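You operate a simulated robot arm through the tools that you are given. There is no shell and no other tool.

You are at the controls of a simulated robot arm. One attempt, no reset.

Task
Clip on the safety cable; slide the bar lantern to its blue tape.
Fine: the cable's plug goes into the Safety socket before the T-handle goes to Free; pointer on the tape of the strip beside the bar; T-handle back to Locked; aim, lock knob, flaps, mains switch, dial and mains plug stay. Where these are worked on the way, their far stop is far enough and under half their travel is too little: grey t-handle.
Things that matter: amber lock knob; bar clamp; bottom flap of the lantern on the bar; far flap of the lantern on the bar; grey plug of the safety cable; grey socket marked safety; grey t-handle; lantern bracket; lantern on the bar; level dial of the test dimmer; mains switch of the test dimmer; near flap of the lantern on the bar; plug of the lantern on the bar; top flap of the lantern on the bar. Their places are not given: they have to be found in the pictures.

Only the result counts: the job must be done as asked and must still hold three seconds after the hand-in. Knocking over, shifting, dropping, spilling or breaking anything else fails it.

Robot
A 6-joint arm with a three-finger gripper, fixed in place. Base frame: the origin is on the floor under the middle of its stand, x ahead of it, y to its left, z up. Readings come in m, rad, newtons and seconds.
It reaches about 1.213 m from its shoulder. Its first joint turns from -2.897 to 2.897 rad. Payload 4.89 kg.
Tool frame: the origin (TCP) lies between the finger pads and is the grasp point; the fingertips stand 0.03 m ahead of it; z points along the fingers, y is the line along which they close. The gripper opens to 0.164 m; its body begins 0.125 m behind the TCP.
Orientation is that of the tool frame in the base frame, as [roll, pitch, yaw] about the fixed x, y, z axes, in that order (R = Rz(yaw) Ry(pitch) Rx(roll)). With the fingers straight down and closing along the base's y, the tool's x points along the base's -x, its y along +y and its z along -z.

Tools
- The arm moves only by the tool jog_arm. Its argument "targets" is text: rows parted by semicolons, each of 7 numbers parted by spaces: the shift along the tool's x, y, z in m, then the turn, a rotation vector about the tool's x, y, z in rad, then the gripper command, from -1 (shut) to 1 (fully open), values between in proportion. In form: tx ty tz ax ay az claw; .... A call has 1 to 20 rows; each row is the pose to reach, as a shift and turn from the pose commanded when the call began, along the tool's axes at that moment. A row lasts 0.2 s, in which the tool goes at most 0.05 m and 0.15 rad; a call with a longer step from one row to the next is refused whole, and so is a gripper value outside its range. Where a pose cannot be reached the arm comes as near as it can. A force on the tool above 50 N (or 10 N above the force at the start of the call, whichever is more), or a blocked arm, ends the call early, and 0.2 s more pass. The fingers move at their own pace (about 0.108 m/s each) and stop on an object; they squeeze with about 26 N. The grip force told is the motor's: it shows also when the fingers shut on nothing. Time passes only in rows, and 0.2 s behind the last, so rows that repeat a pose let the fingers close. The reply holds the time, the measured pose of the TCP, the force on the tool along the base axes, the opening and the grip force, in the units named above and with some noise, with the torque about the TCP (base axes, N m) and any sound that the robot's microphone picked up, and new pictures: "show" is both (left out), scene, wrist or none.
- Cameras (640 x 400 px; columns grow to the right, rows downward): "scene" is fixed at [0.0504, 0.5004, 1.5057]; the picture's right is [0.33, -0.94, 0.00], its down [-0.49, -0.17, -0.86] and it looks along [0.81, 0.28, -0.52] (base axes); focal length 313 px, centre (320, 200). "wrist" rides on the gripper at [0.076, -0.002, -0.152] in the tool frame; the picture's right is [0.02, 1.00, 0.00], its down [-0.88, 0.02, -0.47] and it looks along [-0.47, 0.01, 0.88] (tool axes); focal length 247 px, centre (320, 200).
- slide_trunk(by): moves the trunk up (or, below 0, down) by that many m; the arm rides with it, the base frame stays. It gives what a move gives, with no picture.
- pixel_to_xyz(camera, pixels): there is no depth. For up to 12 entries [column, row, z] of the newest picture of that camera ("zoom" is the newest enlarged one), the place [x, y] in the base frame at which the ray of that pixel passes the height z, good to about 0.002 m. It takes no simulated time.
- inspect(camera, box): a new picture of the part [left, top, right, bottom] of that camera's present view, enlarged. It takes no simulated time.
- hand_in(): hands the job in; it is judged then, once.

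Leave the gripper open and the arm clear of the work at the hand-in unless told otherwise.

The tools are called after "Request:" as name(argument=value, ...) on one line, values as JSON. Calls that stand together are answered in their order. jog_arm: Moves the arm, as the interface text tells. Its arguments: {"type":"object","properties":{"targets":{"type":"string"},"show":{"type":"string","enum":["both","scene","wrist","none"]}},"required":["targets"]} The other tools are called the same way: slide_trunk (by) moves the trunk up or down; pixel_to_xyz (camera, pixels) gives the place at which the rays of pixels pass given heights; inspect (camera, box) takes an enlarged picture of a part of a camera's view; hand_in () hands the job in.

At the start:

```text
clock: 0.0
tool_pos: [0.6401, 0.321, 1.2738]
tcp_rot: [-3.141, -0.001, -3.141]
ft_force: [-0.3, -0.4, -0.6]
ft_torque: [0.03, -0.01, -0.02]
gripper_width: 0.1642
gripper_force: 0.0
trunk travel left (down, up): [-0.175, 0.215]
```

scene: 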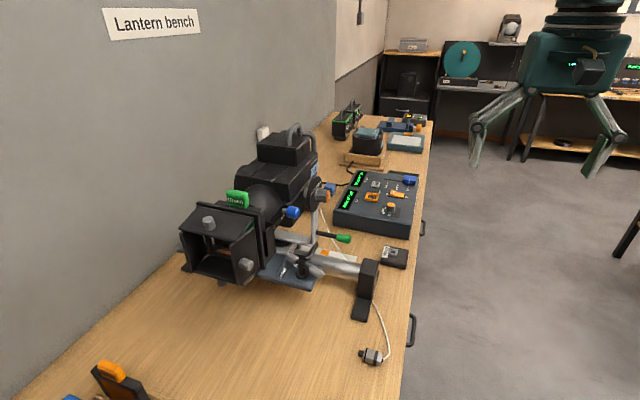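
wrist: 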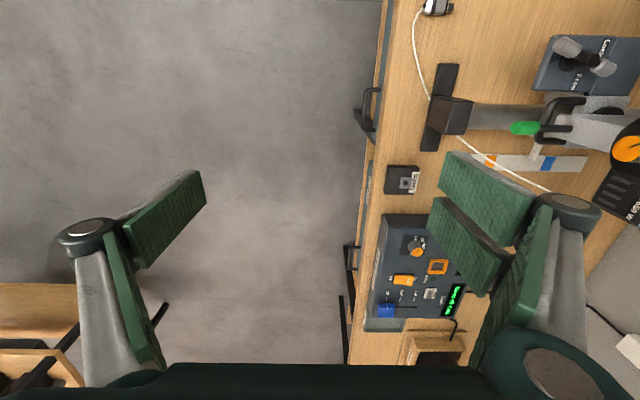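

I see the lantern bench at the left of the scene picture, with the lantern on a bar around (290,230), a plug on the bench at (372,356), and a black socket block near (394,257). I'll enlarge these areas before moving.

Request:
inspect(camera="scene", box=[240, 200, 420, 312])

Request:
inspect(camera="wrist", box=[380, 0, 640, 200])

Request:
inspect(camera="scene", box=[330, 290, 430, 380])

Request:
inspect(camera="wrist", box=[360, 140, 480, 220])

```text
3.56 times, centred on (330, 256) of scene
```

zoom: 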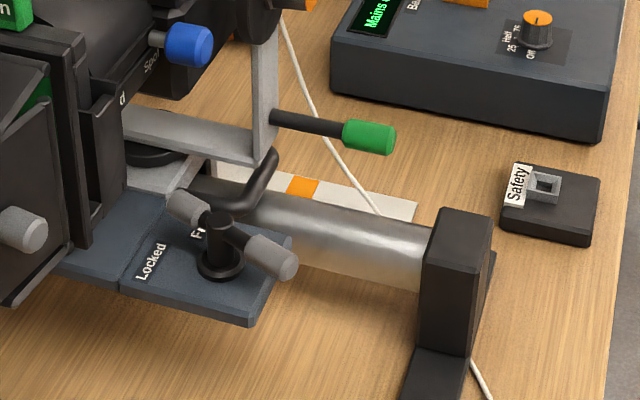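

```text
2.00 times, centred on (510, 100) of wrist
```

zoom: 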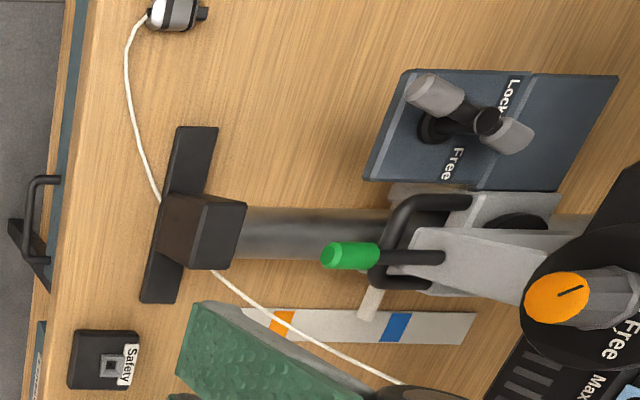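

```text
4.44 times, centred on (380, 335) of scene
```

zoom: 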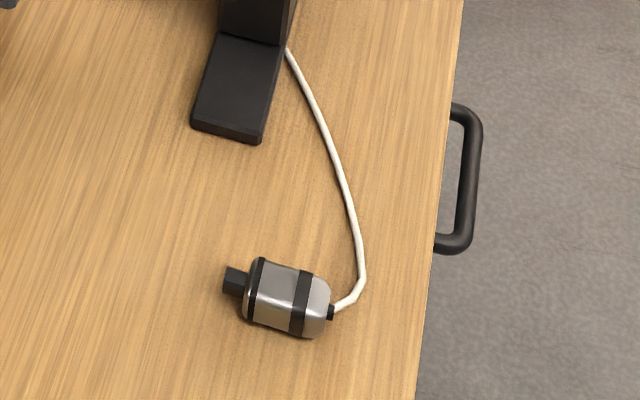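

```text
5.00 times, centred on (420, 180) of wrist
```

zoom: 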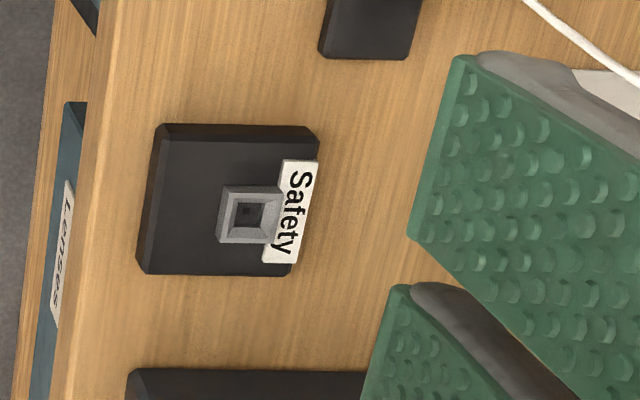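

The Safety socket faces upward: I see a square hole at wrist (410,183) and scene (392,252). The plug lies on its side near scene (372,356) and wrist (437,7). I'll cast rays from both cameras at several heights to find the bench height.

Request:
pixel_to_xyz(camera="scene", pixels=[[393, 252, 0.75], [393, 252, 0.8], [393, 252, 0.85], [393, 252, 0.9], [393, 252, 0.95], [372, 356, 0.75], [372, 356, 0.8], [372, 356, 0.85], [372, 356, 0.9], [372, 356, 0.95]])

Request:
pixel_to_xyz(camera="wrist", pixels=[[410, 183, 0.75], [410, 183, 0.8], [410, 183, 0.85], [410, 183, 0.9], [410, 183, 0.95], [437, 7, 0.75], [437, 7, 0.8], [437, 7, 0.85], [437, 7, 0.9], [437, 7, 0.95]])

```text
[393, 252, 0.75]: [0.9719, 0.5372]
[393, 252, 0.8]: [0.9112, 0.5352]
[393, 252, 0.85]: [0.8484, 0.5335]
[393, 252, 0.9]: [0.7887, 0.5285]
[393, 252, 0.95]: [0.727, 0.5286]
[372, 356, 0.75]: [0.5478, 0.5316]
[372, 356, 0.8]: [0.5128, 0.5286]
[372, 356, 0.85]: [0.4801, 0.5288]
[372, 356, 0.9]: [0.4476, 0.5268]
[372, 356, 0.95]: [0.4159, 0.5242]
```

```text
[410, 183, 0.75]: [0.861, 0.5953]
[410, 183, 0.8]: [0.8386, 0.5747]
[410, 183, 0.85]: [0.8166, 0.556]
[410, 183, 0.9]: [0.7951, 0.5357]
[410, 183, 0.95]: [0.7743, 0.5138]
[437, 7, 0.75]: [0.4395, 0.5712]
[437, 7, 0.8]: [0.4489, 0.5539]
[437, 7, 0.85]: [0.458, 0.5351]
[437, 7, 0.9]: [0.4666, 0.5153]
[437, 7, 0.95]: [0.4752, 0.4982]
```

Matching the rays puts the socket at about (0.79, 0.53, 0.90) and the plug at about (0.463, 0.527, 0.875). I'll stay at the same height and move the arm back towards -x so the wrist camera looks at the plug.

Request:
jog_arm(targets="0.041 0.02 0 0 0 0 1; 0.082 0.04 0 0 0 0 1; 0.123 0.06 0 0 0 0 1; 0.164 0.08 0 0 0 0 1; 0.205 0.1 0 0 0 0 1; 0.246 0.12 0 0 0 0 1; 0.287 0.14 0 0 0 0 1; 0.328 0.16 0 0 0 0 1; 0.328 0.16 0 0 0 0 1", show="both")

```text
clock: 2.0
tool_pos: [0.3096, 0.4814, 1.2734]
tcp_rot: [3.141, -0.001, 3.141]
ft_force: [0.4, -0.2, 0.7]
ft_torque: [0.03, -0.04, 0.0]
gripper_width: 0.1641
gripper_force: 0.0
trunk travel left (down, up): [-0.175, 0.215]
```

scene: 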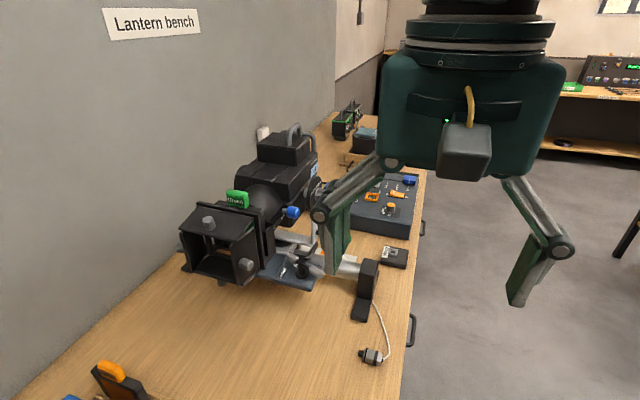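
wrist: 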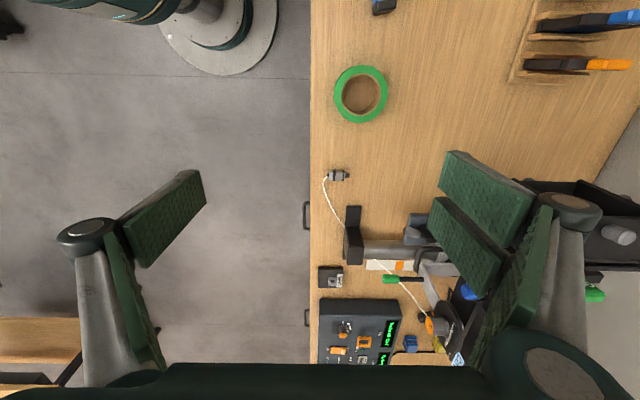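

The wrist view now shows the plug at (339,175), the socket at (331,277) and the clamp area at (380,250). I'll enlarge these and triangulate them.

Request:
inspect(camera="wrist", box=[300, 150, 420, 225])

Request:
inspect(camera="wrist", box=[310, 200, 480, 306])

Request:
pixel_to_xyz(camera="wrist", pixels=[[339, 175, 0.84], [339, 175, 0.86], [339, 175, 0.88], [339, 175, 0.9], [332, 277, 0.84], [332, 277, 0.86], [332, 277, 0.88], [332, 277, 0.9], [332, 277, 0.92]])

```text
5.33 times, centred on (360, 188) of wrist
```

zoom: 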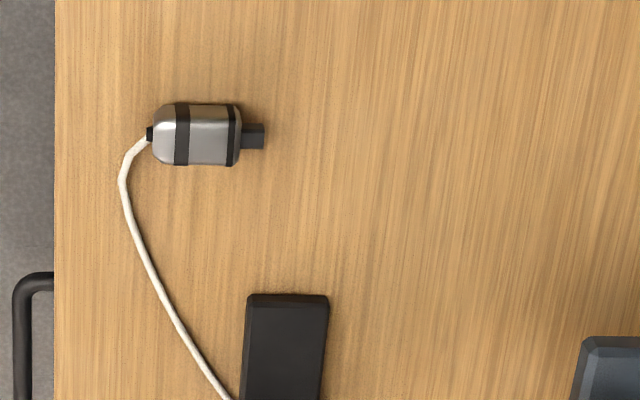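

```text
3.76 times, centred on (395, 253) of wrist
```

zoom: 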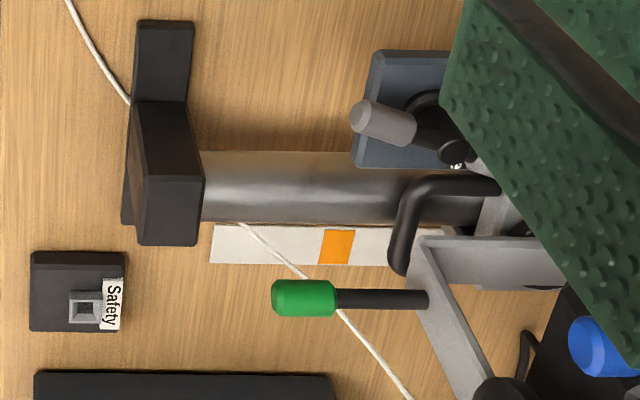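

```text
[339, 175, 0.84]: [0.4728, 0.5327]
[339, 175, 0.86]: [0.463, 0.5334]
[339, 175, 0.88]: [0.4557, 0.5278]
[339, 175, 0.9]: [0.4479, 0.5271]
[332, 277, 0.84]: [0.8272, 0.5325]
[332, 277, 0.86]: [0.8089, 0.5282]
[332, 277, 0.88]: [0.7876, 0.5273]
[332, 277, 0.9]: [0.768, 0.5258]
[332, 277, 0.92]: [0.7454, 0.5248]
```

The plug lies flat with its square prong pointing towards +y and its cable leaving towards -y. The body is about 0.04 m long and 0.028 m wide. I'll go lower and look at it more closely.

Request:
jog_arm(targets="-0.007 0.01 0.04 0 0 0 1; -0.015 0.02 0.08 0 0 0 1; -0.022 0.03 0.12 0 0 0 1; -0.03 0.04 0.16 0 0 0 1; -0.036 0.049 0.19 0 0 0 1; -0.036 0.049 0.19 0 0 0 1", show="both")

```text
clock: 3.4
tool_pos: [0.347, 0.5286, 1.0838]
tcp_rot: [-3.139, 0.0, 3.14]
ft_force: [0.6, -0.2, -0.1]
ft_torque: [-0.08, 0.03, -0.01]
gripper_width: 0.164
gripper_force: 0.0
trunk travel left (down, up): [-0.175, 0.215]
```

scene: 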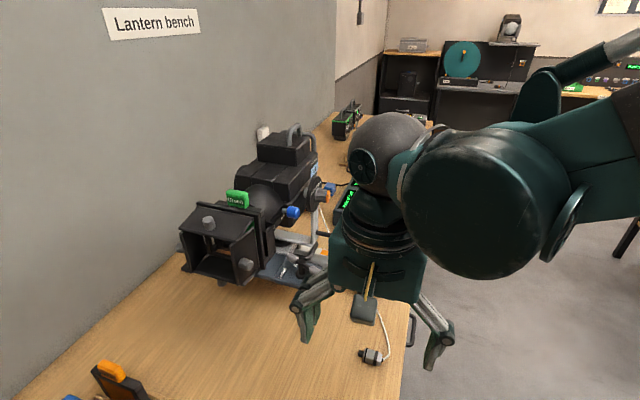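
wrist: 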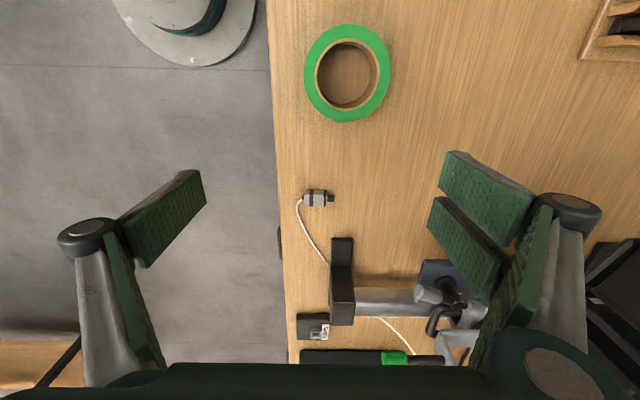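

The plug is at wrist (318,197) now. I'll enlarge it for accurate measurements.

Request:
inspect(camera="wrist", box=[272, 172, 352, 222])

Request:
inspect(camera="wrist", box=[280, 230, 480, 355])

```text
8.00 times, centred on (312, 197) of wrist
```

zoom: 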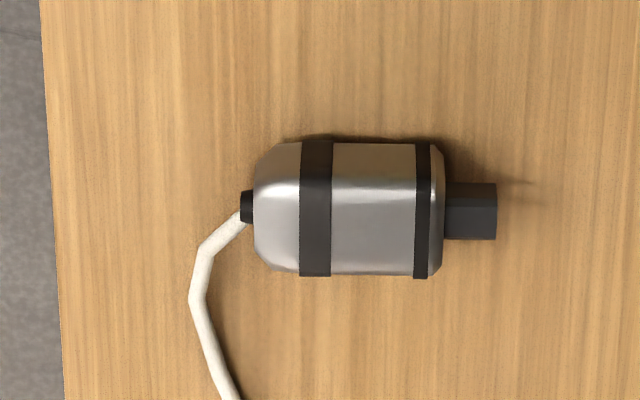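

```text
3.20 times, centred on (380, 292) of wrist
```

zoom: 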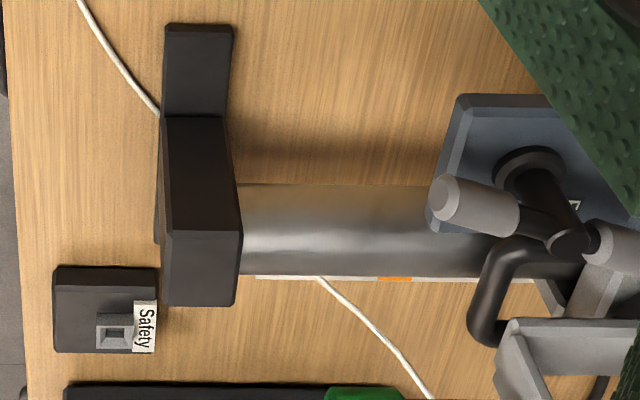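

I'll cast rays from the plug's ends and edges in this enlarged picture at candidate heights.

Request:
pixel_to_xyz(camera="wrist", pixels=[[316, 197.5, 0.85], [316, 197.5, 0.86], [316, 197.5, 0.87], [316, 197.5, 0.88], [316, 197.5, 0.9], [334, 198, 0.87], [303.5, 198, 0.87], [277.3, 175, 0.85], [280, 220, 0.85]])

Request:
pixel_to_xyz(camera="zoom", pixels=[[320, 210, 0.87], [320, 290, 0.87]])

Request:
pixel_to_xyz(camera="scene", pixels=[[370.5, 356, 0.85], [370.5, 356, 0.86], [370.5, 356, 0.87], [370.5, 356, 0.88], [411, 300, 0.85], [401, 380, 0.85], [411, 300, 0.86], [401, 380, 0.86]])

```text
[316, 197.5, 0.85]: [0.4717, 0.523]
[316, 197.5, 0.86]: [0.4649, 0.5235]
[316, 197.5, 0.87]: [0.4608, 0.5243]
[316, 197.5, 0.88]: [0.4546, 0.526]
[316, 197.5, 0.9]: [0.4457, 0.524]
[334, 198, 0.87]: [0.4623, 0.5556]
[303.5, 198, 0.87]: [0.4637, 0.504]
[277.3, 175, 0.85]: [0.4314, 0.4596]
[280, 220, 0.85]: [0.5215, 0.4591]
```

```text
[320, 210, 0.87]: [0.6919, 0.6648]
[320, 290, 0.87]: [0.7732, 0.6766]
```

```text
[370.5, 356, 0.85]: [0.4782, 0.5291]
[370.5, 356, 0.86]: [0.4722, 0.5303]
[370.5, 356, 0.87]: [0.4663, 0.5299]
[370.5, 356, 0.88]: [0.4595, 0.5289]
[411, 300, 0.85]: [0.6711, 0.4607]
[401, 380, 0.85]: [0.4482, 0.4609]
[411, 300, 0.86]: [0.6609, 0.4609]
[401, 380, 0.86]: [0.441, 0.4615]
```

The table edge is near y=0.461 and the plug is near (0.461, 0.523). Its height is still uncertain, so I'll shift the arm sideways by -0.16 in y to get a good stereo baseline.

Request:
jog_arm(targets="0 -0.04 0 0 0 0 1; 0 -0.08 0 0 0 0 1; 0 -0.12 0 0 0 0 1; 0 -0.16 0 0 0 0 1; 0 -0.16 0 0 0 0 1; 0 -0.16 0 0 0 0 1", show="wrist")

Request:
inspect(camera="wrist", box=[370, 172, 450, 222])

Request:
inspect(camera="wrist", box=[380, 290, 460, 340])

```text
clock: 4.8
tool_pos: [0.3475, 0.3674, 1.0838]
tcp_rot: [3.141, 0.0, 3.14]
ft_force: [-0.1, -1.8, 0.3]
ft_torque: [0.05, 0.0, -0.02]
gripper_width: 0.1639
gripper_force: 0.1
trunk travel left (down, up): [-0.175, 0.215]
```

wrist: 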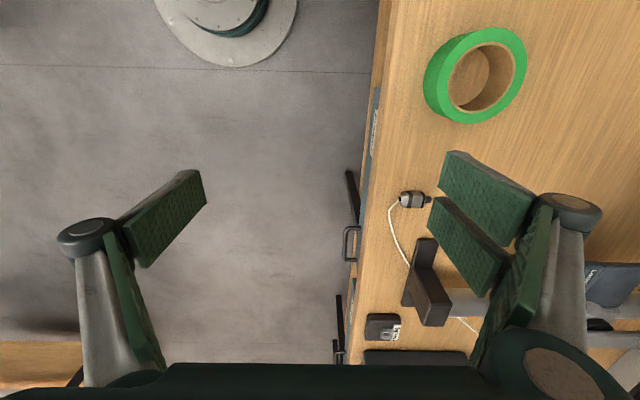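

```text
8.00 times, centred on (410, 197) of wrist
```

zoom: 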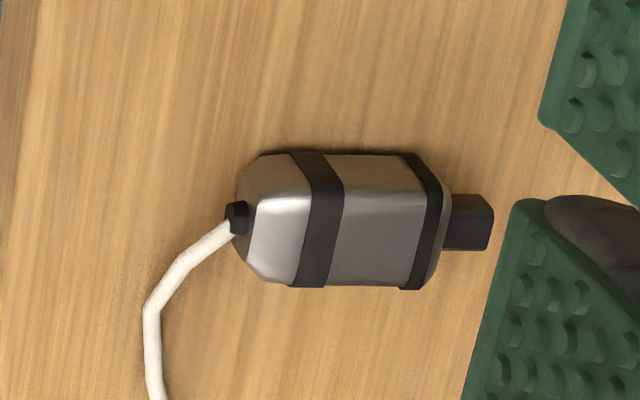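

```text
8.00 times, centred on (420, 315) of wrist
```

zoom: 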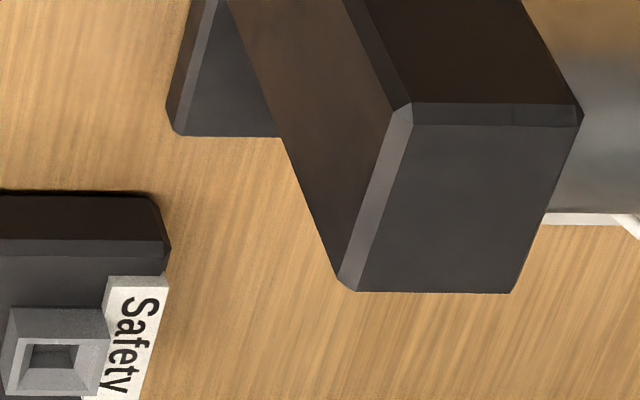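

Triangulating gives the plug axis at x≈0.460 and z≈0.874. Its body runs from y≈0.503 to 0.543 and the prong tip is at y≈0.554. The socket is near (0.803, 0.529) with its top at z≈0.885, and the bench is near z≈0.860.

My plan is to grasp the plug from straight above, then turn the tool until it points horizontally along +y with the prong down. First I'll rehearse that end pose empty, off the bench edge, to check the arm can reach it.

Request:
jog_arm(targets="-0.02875 0.00236 -0.00114 -0.08637 0.08637 0.08637 1; -0.0575 0.00471 -0.00229 -0.17274 0.17274 0.17274 1; -0.08625 0.00707 -0.00343 -0.25911 0.25911 0.25911 1; -0.115 0.00943 -0.00457 -0.34549 0.34549 0.34549 1; -0.14375 0.01179 -0.00571 -0.43186 0.43186 0.43186 1; -0.1725 0.01414 -0.00686 -0.51823 0.51823 0.51823 1; -0.20125 0.0165 -0.008 -0.6046 0.6046 0.6046 1; -0.23 0.01886 -0.00914 -0.69097 0.69097 0.69097 1; -0.25875 0.02121 -0.01029 -0.77734 0.77734 0.77734 1; -0.2875 0.02357 -0.01143 -0.86371 0.86371 0.86371 1; -0.31625 0.02593 -0.01257 -0.95009 0.95009 0.95009 1; -0.345 0.02829 -0.01371 -1.03646 1.03646 1.03646 1; -0.37375 0.03064 -0.01486 -1.12283 1.12283 1.12283 1; -0.4025 0.033 -0.016 -1.2092 1.2092 1.2092 1; -0.4025 0.033 -0.016 -1.2092 1.2092 1.2092 1; -0.4025 0.033 -0.016 -1.2092 1.2092 1.2092 1", show="both")

```text
clock: 8.2
tool_pos: [0.7504, 0.4024, 1.101]
tcp_rot: [2.034, -1.57, 2.678]
ft_force: [0.5, -0.1, -1.1]
ft_torque: [-0.01, -0.03, 0.03]
gripper_width: 0.164
gripper_force: 0.1
trunk travel left (down, up): [-0.175, 0.215]
```

scene: 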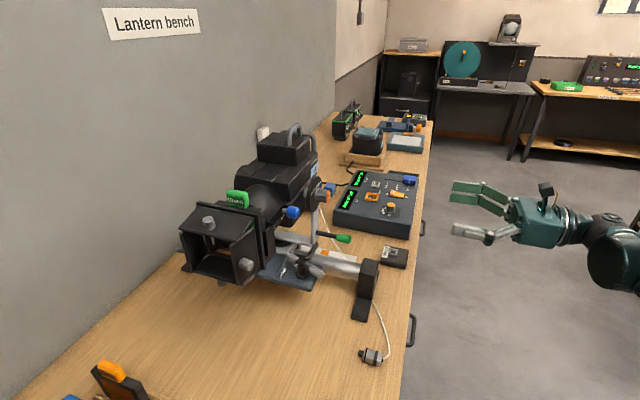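
wrist: 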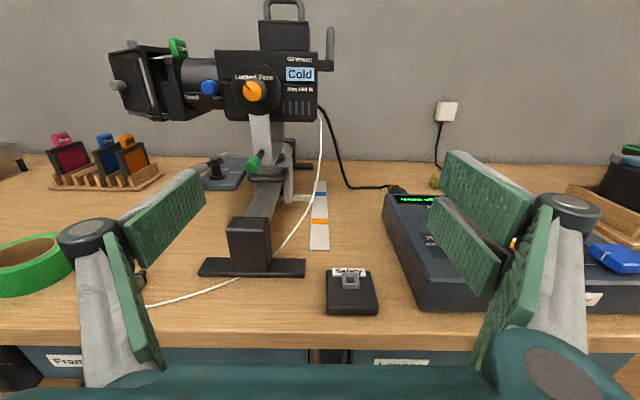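

The horizontal pose is reachable and gives a good front view. I'll enlarge the bar, clamp and strip area, and the socket.

Request:
inspect(camera="wrist", box=[180, 120, 360, 232])

Request:
inspect(camera="wrist", box=[300, 245, 400, 320])

Request:
inspect(camera="wrist", box=[90, 0, 350, 165])

Request:
inspect(camera="wrist", box=[190, 180, 400, 320])

```text
3.56 times, centred on (270, 176) of wrist
```

zoom: 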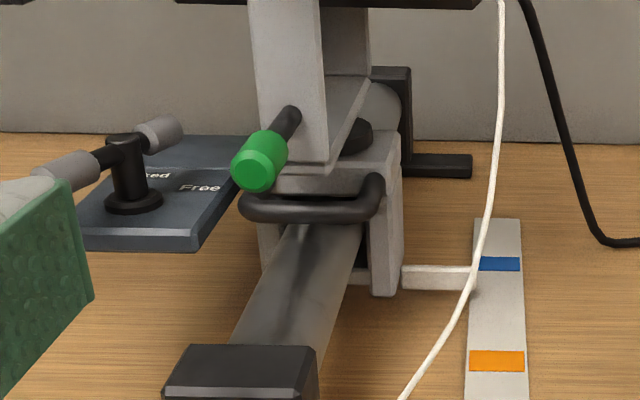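

```text
5.33 times, centred on (350, 282) of wrist
```

zoom: 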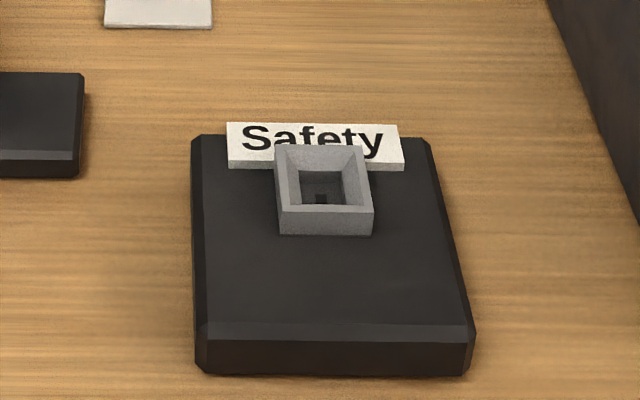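

```text
2.42 times, centred on (220, 82) of wrist
```

zoom: 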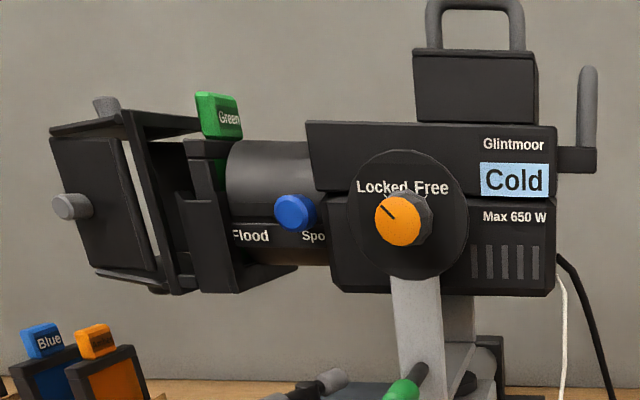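

```text
2.86 times, centred on (295, 250) of wrist
```

zoom: 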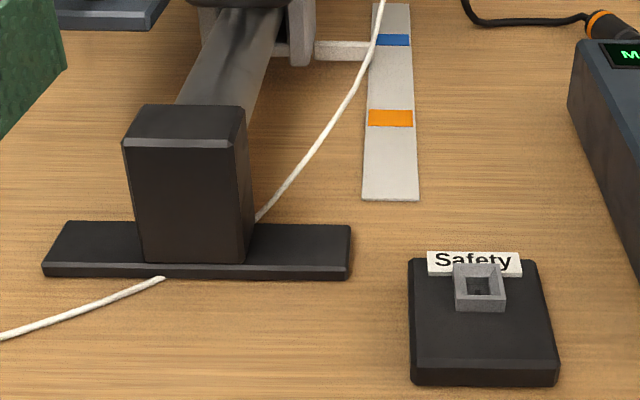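

Now I can see how it's laid out:
- The lantern's bar runs along y.
- The white pointer arm (zoom 440,280) points at a strip with orange tape near and blue tape farther. The pointer is just short of the blue, so the lantern must slide a little towards +y.
- The grey T-handle stands on the blue plate to the left of the bar.
- The black loop handle belongs to the clamp, while the green lever looks like part of the bracket.

Next I'll go back to tool-down near the plug, reversing the same turn.

Request:
jog_arm(targets="0.00143 -0.0207 0.00143 0.08637 -0.08637 -0.08637 1; 0.00286 -0.0414 0.00286 0.17274 -0.17274 -0.17274 1; 0.00429 -0.0621 0.00429 0.25911 -0.25911 -0.25911 1; 0.00571 -0.0829 0.00571 0.34549 -0.34549 -0.34549 1; 0.00714 -0.1036 0.00714 0.43186 -0.43186 -0.43186 1; 0.00857 -0.1243 0.00857 0.51823 -0.51823 -0.51823 1; 0.01 -0.145 0.01 0.6046 -0.6046 -0.6046 1; 0.01143 -0.1657 0.01143 0.69097 -0.69097 -0.69097 1; 0.01286 -0.1864 0.01286 0.77734 -0.77734 -0.77734 1; 0.01429 -0.2071 0.01429 0.86371 -0.86371 -0.86371 1; 0.01571 -0.2279 0.01571 0.95009 -0.95009 -0.95009 1; 0.01714 -0.2486 0.01714 1.03646 -1.03646 -1.03646 1; 0.01857 -0.2693 0.01857 1.12283 -1.12283 -1.12283 1; 0.02 -0.29 0.02 1.2092 -1.2092 -1.2092 1; 0.02 -0.29 0.02 1.2092 -1.2092 -1.2092 1", show="none")

```text
clock: 11.4
tool_pos: [0.4589, 0.4228, 1.1201]
tcp_rot: [3.141, 0.002, -3.139]
ft_force: [-0.1, 0.3, -0.8]
ft_torque: [0.04, -0.03, 0.0]
gripper_width: 0.1639
gripper_force: 0.1
trunk travel left (down, up): [-0.175, 0.215]
```

Back tool-down at (0.459, 0.423, 1.120). Now I'll turn the tool -90° about its axis so the fingers close across the plug (along x), and move above it, partly closing the gripper to about 0.07 m.

Request:
jog_arm(targets="0 0.0084 0.0064 0 0 -0.1428 0.6; 0 0.0168 0.0127 0 0 -0.2856 0.3; 0 0.0252 0.0191 0 0 -0.4284 0; 0 0.0336 0.0255 0 0 -0.5712 -0.15; 0 0.042 0.0318 0 0 -0.714 -0.15; 0 0.0505 0.0382 0 0 -0.8568 -0.15; 0 0.0589 0.0445 0 0 -0.9996 -0.15; -0.001 0.0673 0.0509 0 0 -1.1424 -0.15; -0.001 0.0757 0.0573 0 0 -1.2852 -0.15; -0.001 0.0841 0.0636 0 0 -1.428 -0.15; -0.001 0.0925 0.07 0 0 -1.5708 -0.15; -0.001 0.0925 0.07 0 0 -1.5708 -0.15; -0.001 0.0925 0.07 0 0 -1.5708 -0.15", show="both")

Request:
inspect(camera="wrist", box=[220, 100, 420, 225])

Request:
inspect(camera="scene", box=[310, 290, 440, 390])

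```text
clock: 14.2
tool_pos: [0.4592, 0.5156, 1.0501]
tcp_rot: [-3.142, -0.001, -1.569]
ft_force: [0.5, 0.3, -0.6]
ft_torque: [0.02, 0.0, 0.01]
gripper_width: 0.0698
gripper_force: 0.0
trunk travel left (down, up): [-0.175, 0.215]
```

scene: 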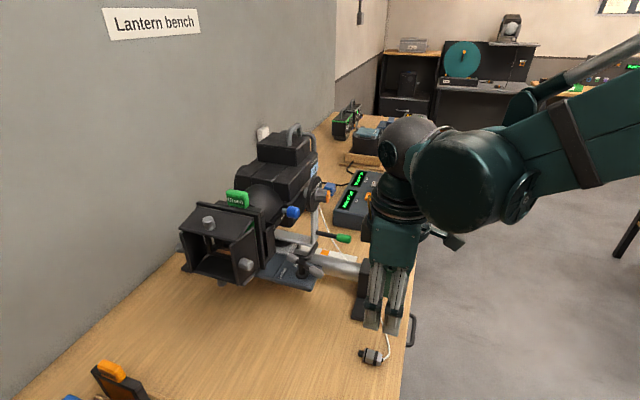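
wrist: 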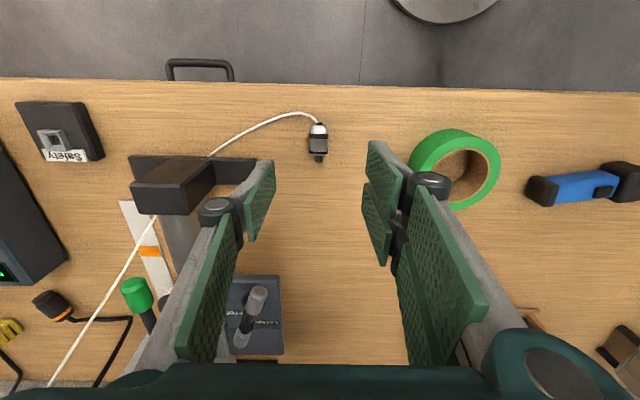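

```text
3.20 times, centred on (320, 162) of wrist
```

zoom: 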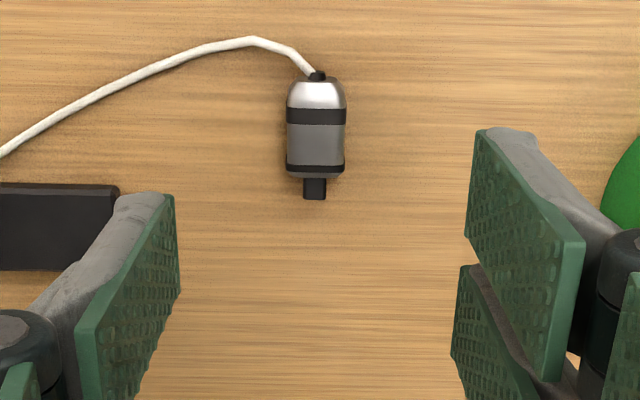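

```text
4.00 times, centred on (375, 340) of scene
```

zoom: 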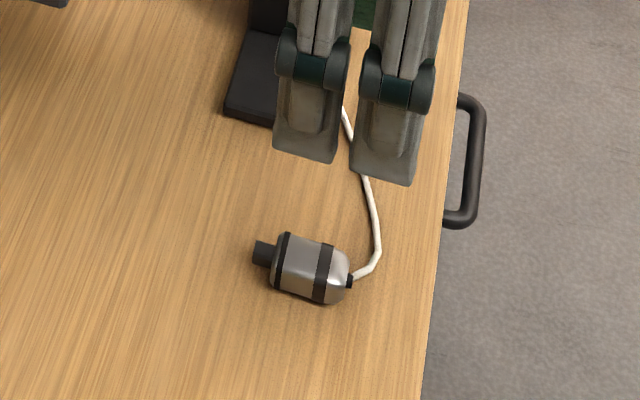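

The plug is centred between the fingers at x≈0.461, y≈0.523, and the cable runs clear of the single finger. I'll descend to z≈0.897, just above the bench, and check.

Request:
jog_arm(targets="0 -0.0018 0.04 0 0 0 -0.15; 0 -0.0018 0.08 0 0 0 -0.15; 0 -0.0018 0.12 0 0 0 -0.15; 0 -0.0018 0.14 0 0 0 -0.15; 0 -0.0018 0.153 0 0 0 -0.15; 0 -0.0018 0.153 0 0 0 -0.15", show="both")

Request:
inspect(camera="wrist", box=[220, 60, 420, 185])

Request:
inspect(camera="scene", box=[310, 290, 440, 390])

```text
clock: 15.6
tool_pos: [0.4628, 0.5141, 0.8981]
tcp_rot: [3.141, 0.0, -1.569]
ft_force: [0.0, 0.9, 0.2]
ft_torque: [0.01, 0.04, 0.02]
gripper_width: 0.0698
gripper_force: 0.1
trunk travel left (down, up): [-0.175, 0.215]
```

scene: 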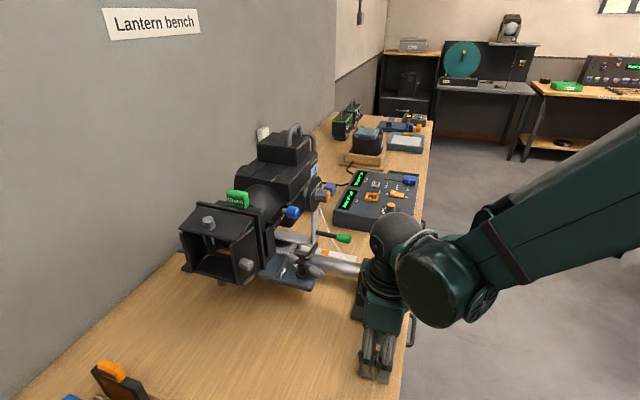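
wrist: 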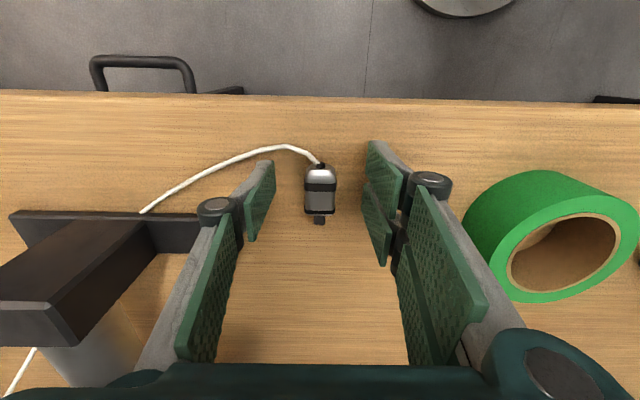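

```text
3.20 times, centred on (320, 122) of wrist
```

zoom: 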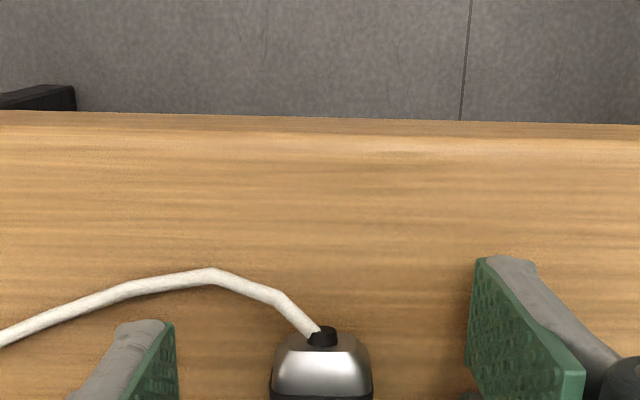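

```text
4.00 times, centred on (375, 340) of scene
```

zoom: 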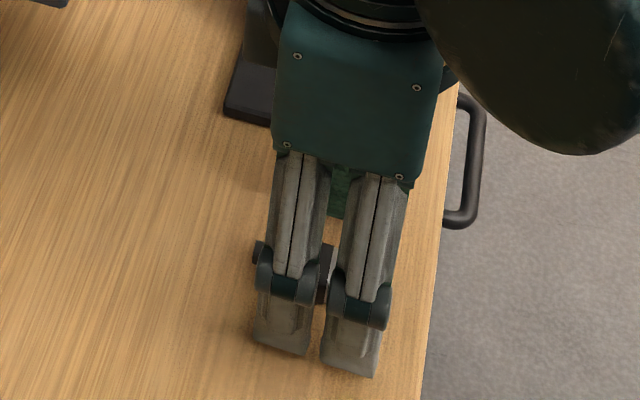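

The plug sits centred between the fingertips. I'll drop 3.5 mm more and close the fingers on it.

Request:
jog_arm(targets="0 0 0.0035 0 0 0 -0.15; 0 0 0.0035 0 0 0 -0.15; 0 0 0.0035 0 0 0 -0.4; 0 0 0.0035 0 0 0 -1; 0 0 0.0035 0 0 0 -1; 0 0 0.0035 0 0 0 -1; 0 0 0.0035 0 0 0 -1", show="both")

```text
clock: 17.2
tool_pos: [0.4621, 0.5145, 0.8934]
tcp_rot: [-3.141, 0.001, -1.571]
ft_force: [1.0, 0.0, -0.7]
ft_torque: [0.0, 0.0, -0.02]
gripper_width: 0.0274
gripper_force: 25.5
trunk travel left (down, up): [-0.175, 0.215]
```

scene: 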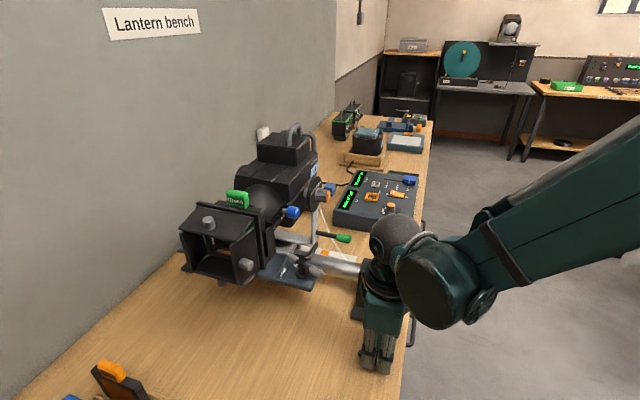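
wrist: 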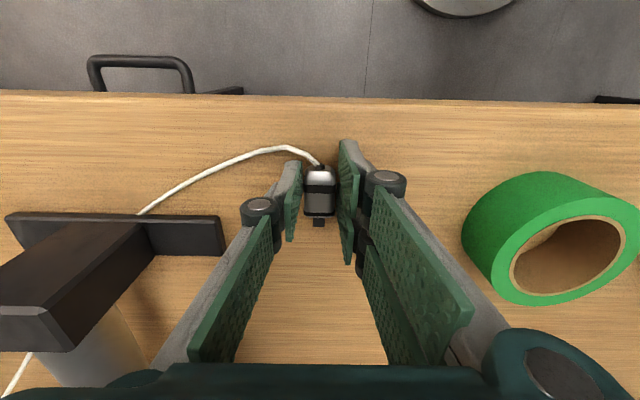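

The fingers stopped at 0.0274 m with 25.5 N, so they hold the plug. I'll lift it gently and check.

Request:
jog_arm(targets="0 0 -0.01 0 0 0 -1; 0 0 -0.03 0 0 0 -1; 0 0 -0.06 0 0 0 -1; 0 0 -0.09 0 0 0 -1; 0 0 -0.12 0 0 0 -1; 0 0 -0.15 0 0 0 -1; 0 0 -0.15 0 0 0 -1", show="both")

Request:
inspect(camera="wrist", box=[240, 120, 400, 220])

```text
clock: 18.8
tool_pos: [0.4627, 0.5149, 1.0448]
tcp_rot: [-3.141, 0.001, -1.571]
ft_force: [-0.3, 0.7, -0.6]
ft_torque: [0.05, 0.01, -0.04]
gripper_width: 0.0275
gripper_force: 25.9
trunk travel left (down, up): [-0.175, 0.215]
```

scene: 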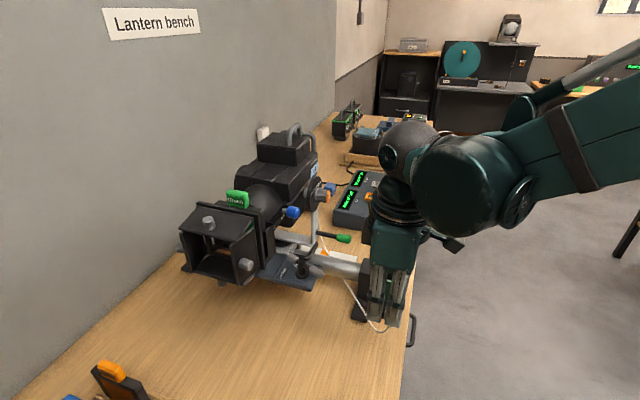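
wrist: 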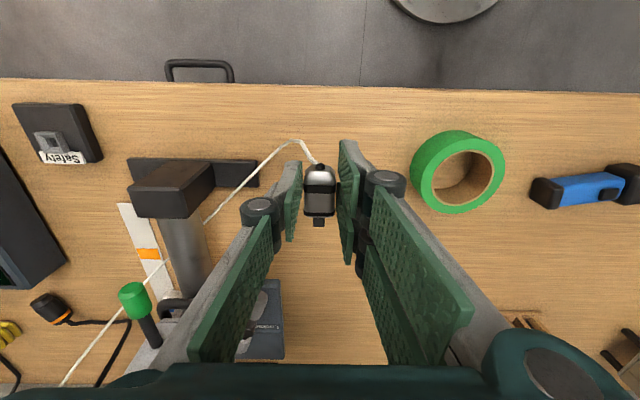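

```text
4.00 times, centred on (320, 170) of wrist
```

zoom: 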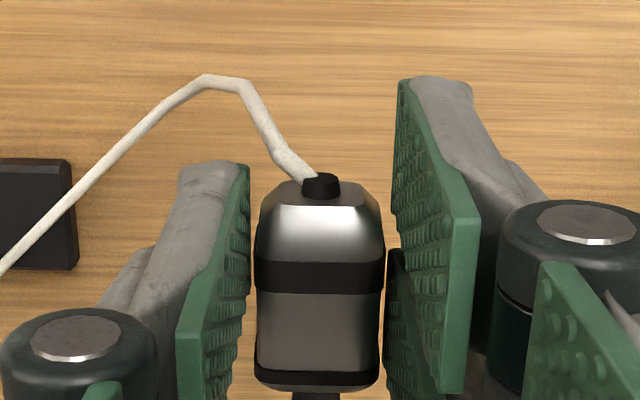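

The plug is held firmly and the cable follows. Next I'll turn +90° about the tool axis while moving towards the socket side, staying clear of the bar post (y about 0.42, z about 1.08).

Request:
jog_arm(targets="0.0086 -0.0127 -0.0032 0 0 0.1428 -1; 0.0173 -0.0255 -0.0064 0 0 0.2856 -1; 0.0259 -0.0382 -0.0095 0 0 0.4284 -1; 0.0345 -0.0509 -0.0127 0 0 0.5712 -1; 0.0432 -0.0636 -0.0159 0 0 0.714 -1; 0.0518 -0.0764 -0.0191 0 0 0.8568 -1; 0.0605 -0.0891 -0.0223 0 0 0.9996 -1; 0.0691 -0.1018 -0.0255 0 0 1.1424 -1; 0.0777 -0.1145 -0.0286 0 0 1.2852 -1; 0.0864 -0.1273 -0.0318 0 0 1.428 -1; 0.095 -0.14 -0.035 0 0 1.5708 -1; 0.095 -0.14 -0.035 0 0 1.5708 -1", show="both")

```text
clock: 21.4
tool_pos: [0.6021, 0.4207, 1.0782]
tcp_rot: [-3.142, -0.001, 3.14]
ft_force: [0.6, 0.0, -0.1]
ft_torque: [0.01, 0.02, 0.01]
gripper_width: 0.0273
gripper_force: 25.7
trunk travel left (down, up): [-0.175, 0.215]
```

scene: 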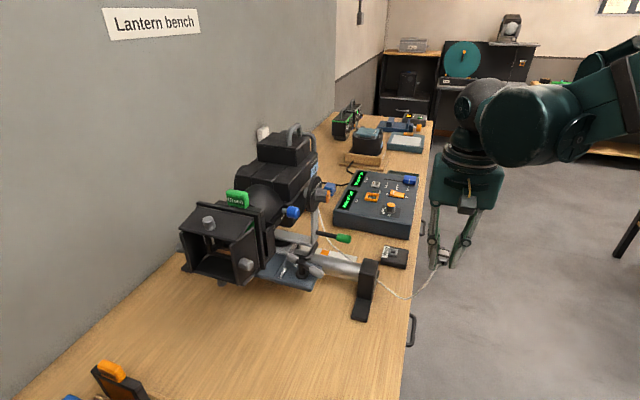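
wrist: 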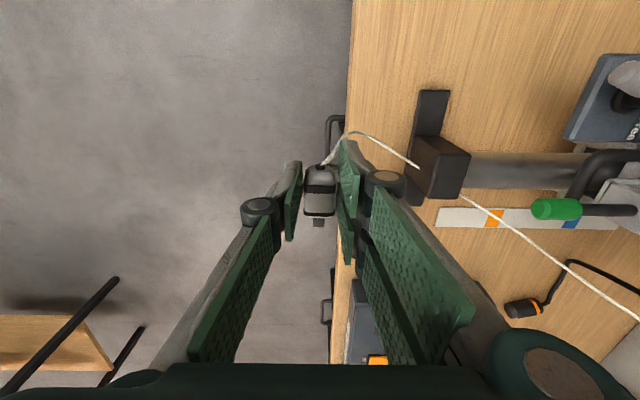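

Force readings stay low, so the cable isn't tugging. Now I'll do the rehearsed 120° turn, ending with the tool along +y and the prong down, at about (0.803, 0.43, 1.05).

Request:
jog_arm(targets="-0.01436 0.00066 0.002 -0.08637 0.08637 0.08637 -1; -0.02871 0.00133 0.004 -0.17274 0.17274 0.17274 -1; -0.04307 0.00199 0.006 -0.25911 0.25911 0.25911 -1; -0.05743 0.00266 0.008 -0.34549 0.34549 0.34549 -1; -0.07179 0.00332 0.01 -0.43186 0.43186 0.43186 -1; -0.08614 0.00399 0.012 -0.51823 0.51823 0.51823 -1; -0.1005 0.00465 0.014 -0.6046 0.6046 0.6046 -1; -0.11486 0.00531 0.016 -0.69097 0.69097 0.69097 -1; -0.12921 0.00598 0.018 -0.77734 0.77734 0.77734 -1; -0.14357 0.00664 0.02 -0.86371 0.86371 0.86371 -1; -0.15793 0.00731 0.022 -0.95009 0.95009 0.95009 -1; -0.17229 0.00797 0.024 -1.03646 1.03646 1.03646 -1; -0.18664 0.00864 0.026 -1.12283 1.12283 1.12283 -1; -0.201 0.0093 0.028 -1.2092 1.2092 1.2092 -1; -0.201 0.0093 0.028 -1.2092 1.2092 1.2092 -1; -0.201 0.0093 0.028 -1.2092 1.2092 1.2092 -1", show="both")

Request:
inspect(camera="wrist", box=[240, 180, 400, 280])

Request:
inspect(camera="scene", box=[350, 200, 480, 280])

```text
clock: 24.8
tool_pos: [0.8038, 0.4303, 1.0497]
tcp_rot: [2.057, -1.57, 2.655]
ft_force: [1.1, 0.6, -0.4]
ft_torque: [-0.01, 0.0, 0.0]
gripper_width: 0.0273
gripper_force: 26.7
trunk travel left (down, up): [-0.175, 0.215]
```

scene: 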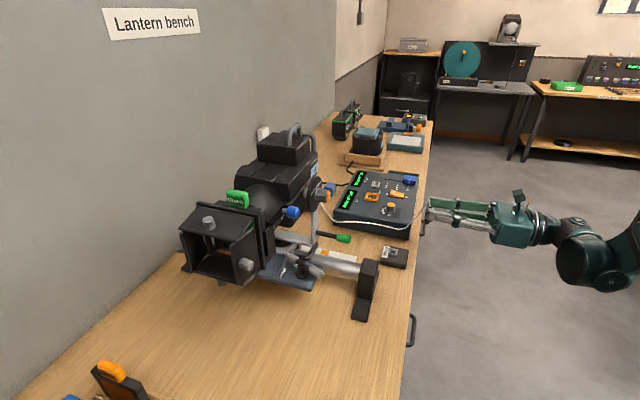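
wrist: 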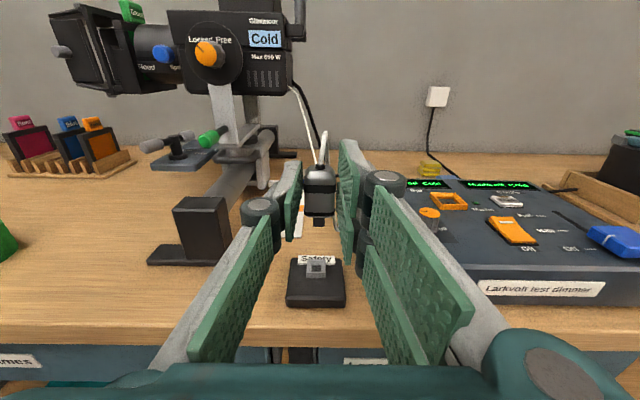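

```text
4.00 times, centred on (320, 230) of wrist
```

zoom: 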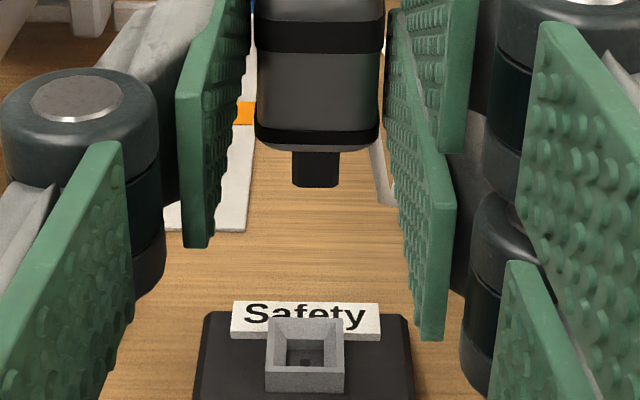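

```text
4.92 times, centred on (415, 240) of scene
```

zoom: 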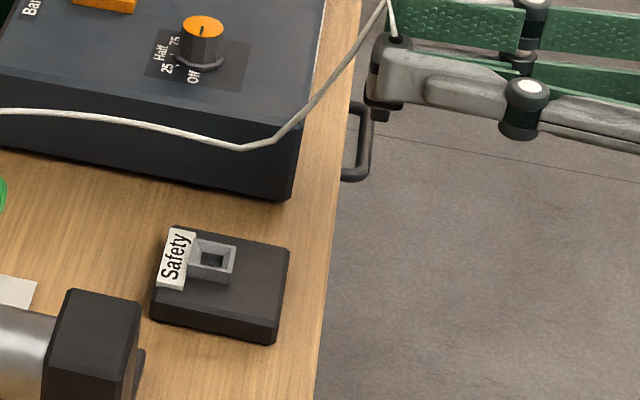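

The prong now points straight down in the wrist picture at (319,227), with the Safety ring at (316,263). My estimate of the ring's top centre is (0.8015, 0.531, 0.889). I'll check how near the dimmer corner is, then move to hover about 3 cm above the ring.

Request:
pixel_to_xyz(camera="scene", pixels=[[408.9, 239.3, 0.861], [416, 232, 0.93], [393.1, 251.7, 0.885], [393.1, 251.7, 0.89]])

Request:
jog_arm(targets="0 -0.0018 0.04 0 0 0 -1; -0.03 -0.0018 0.0612 0 0 0 -1; -0.06 -0.0018 0.0812 0 0 0 -1; -0.09 -0.0018 0.0812 0 0 0 -1; -0.09 -0.0018 0.0812 0 0 0 -1; -0.09 -0.0018 0.0812 0 0 0 -1", show="both")

Request:
inspect(camera="wrist", box=[270, 170, 370, 232])

Request:
inspect(camera="scene", box=[360, 210, 440, 260])

```text
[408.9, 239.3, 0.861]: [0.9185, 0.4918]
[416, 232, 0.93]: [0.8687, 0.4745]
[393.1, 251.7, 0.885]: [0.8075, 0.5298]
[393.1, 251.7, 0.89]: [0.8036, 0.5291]
```

```text
clock: 26.2
tool_pos: [0.802, 0.5109, 0.9612]
tcp_rot: [-2.576, -1.571, 1.008]
ft_force: [0.2, 0.3, -0.2]
ft_torque: [0.0, 0.03, 0.03]
gripper_width: 0.0273
gripper_force: 27.0
trunk travel left (down, up): [-0.175, 0.215]
```

scene: 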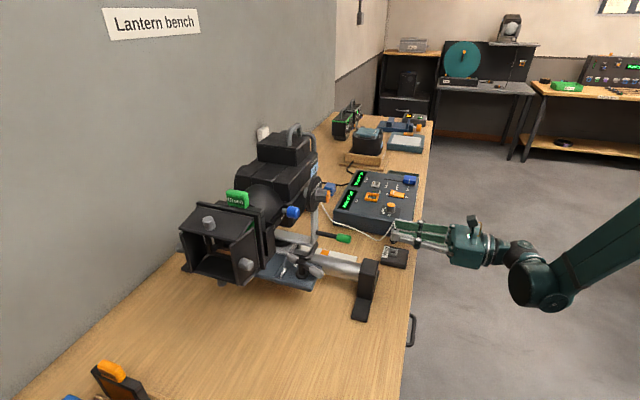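
wrist: 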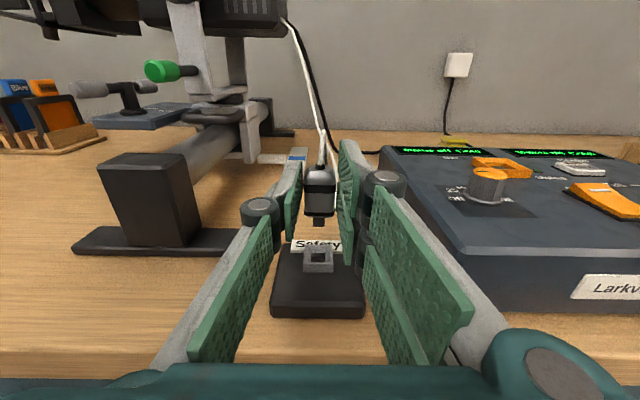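

```text
6.40 times, centred on (320, 201) of wrist
```

zoom: 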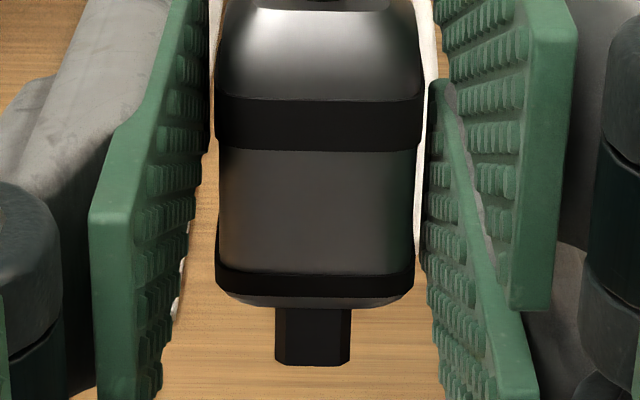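

```text
8.00 times, centred on (400, 235) of scene
```

zoom: 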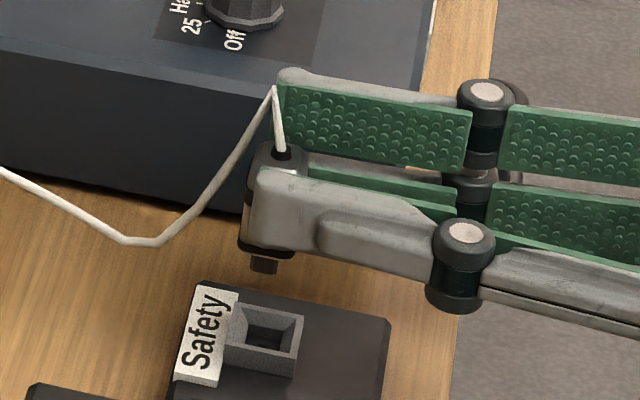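

The prong hangs about 3 cm above the ring. In the enlarged scene view the prong tip is at zoom (264,272) and the ring opening is at about (268,335). I'll convert both with the tool's exact camera model to compare their y positions.

Request:
pixel_to_xyz(camera="zoom", pixels=[[264.5, 272, 0.9215], [264.5, 272, 0.918], [268, 335, 0.889], [268, 335, 0.885], [240, 304, 0.889], [303, 318, 0.889], [295, 378, 0.88], [224, 362, 0.88]])

Request:
inspect(camera="wrist", box=[270, 215, 370, 280])

Request:
inspect(camera="scene", box=[380, 235, 412, 255])

```text
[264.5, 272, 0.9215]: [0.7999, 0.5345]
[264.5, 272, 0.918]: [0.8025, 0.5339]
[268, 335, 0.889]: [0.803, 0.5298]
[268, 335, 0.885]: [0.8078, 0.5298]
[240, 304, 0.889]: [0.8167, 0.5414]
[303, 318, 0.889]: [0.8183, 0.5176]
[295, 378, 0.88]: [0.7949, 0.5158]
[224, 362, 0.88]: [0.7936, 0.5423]
```

```text
6.15 times, centred on (320, 248) of wrist
```

zoom: 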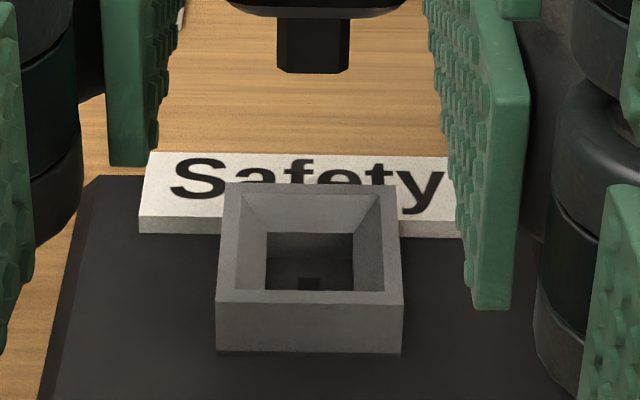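

```text
16.00 times, centred on (396, 245) of scene
```

zoom: 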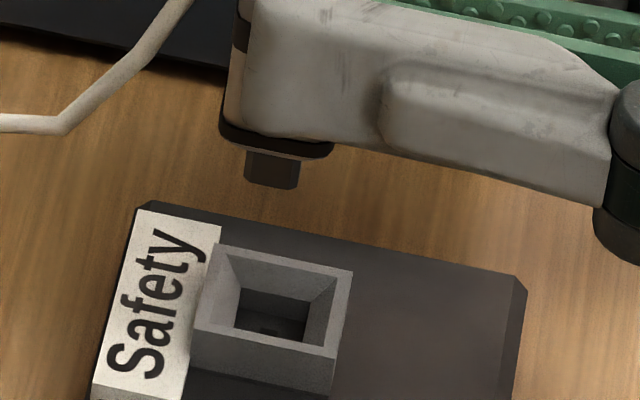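

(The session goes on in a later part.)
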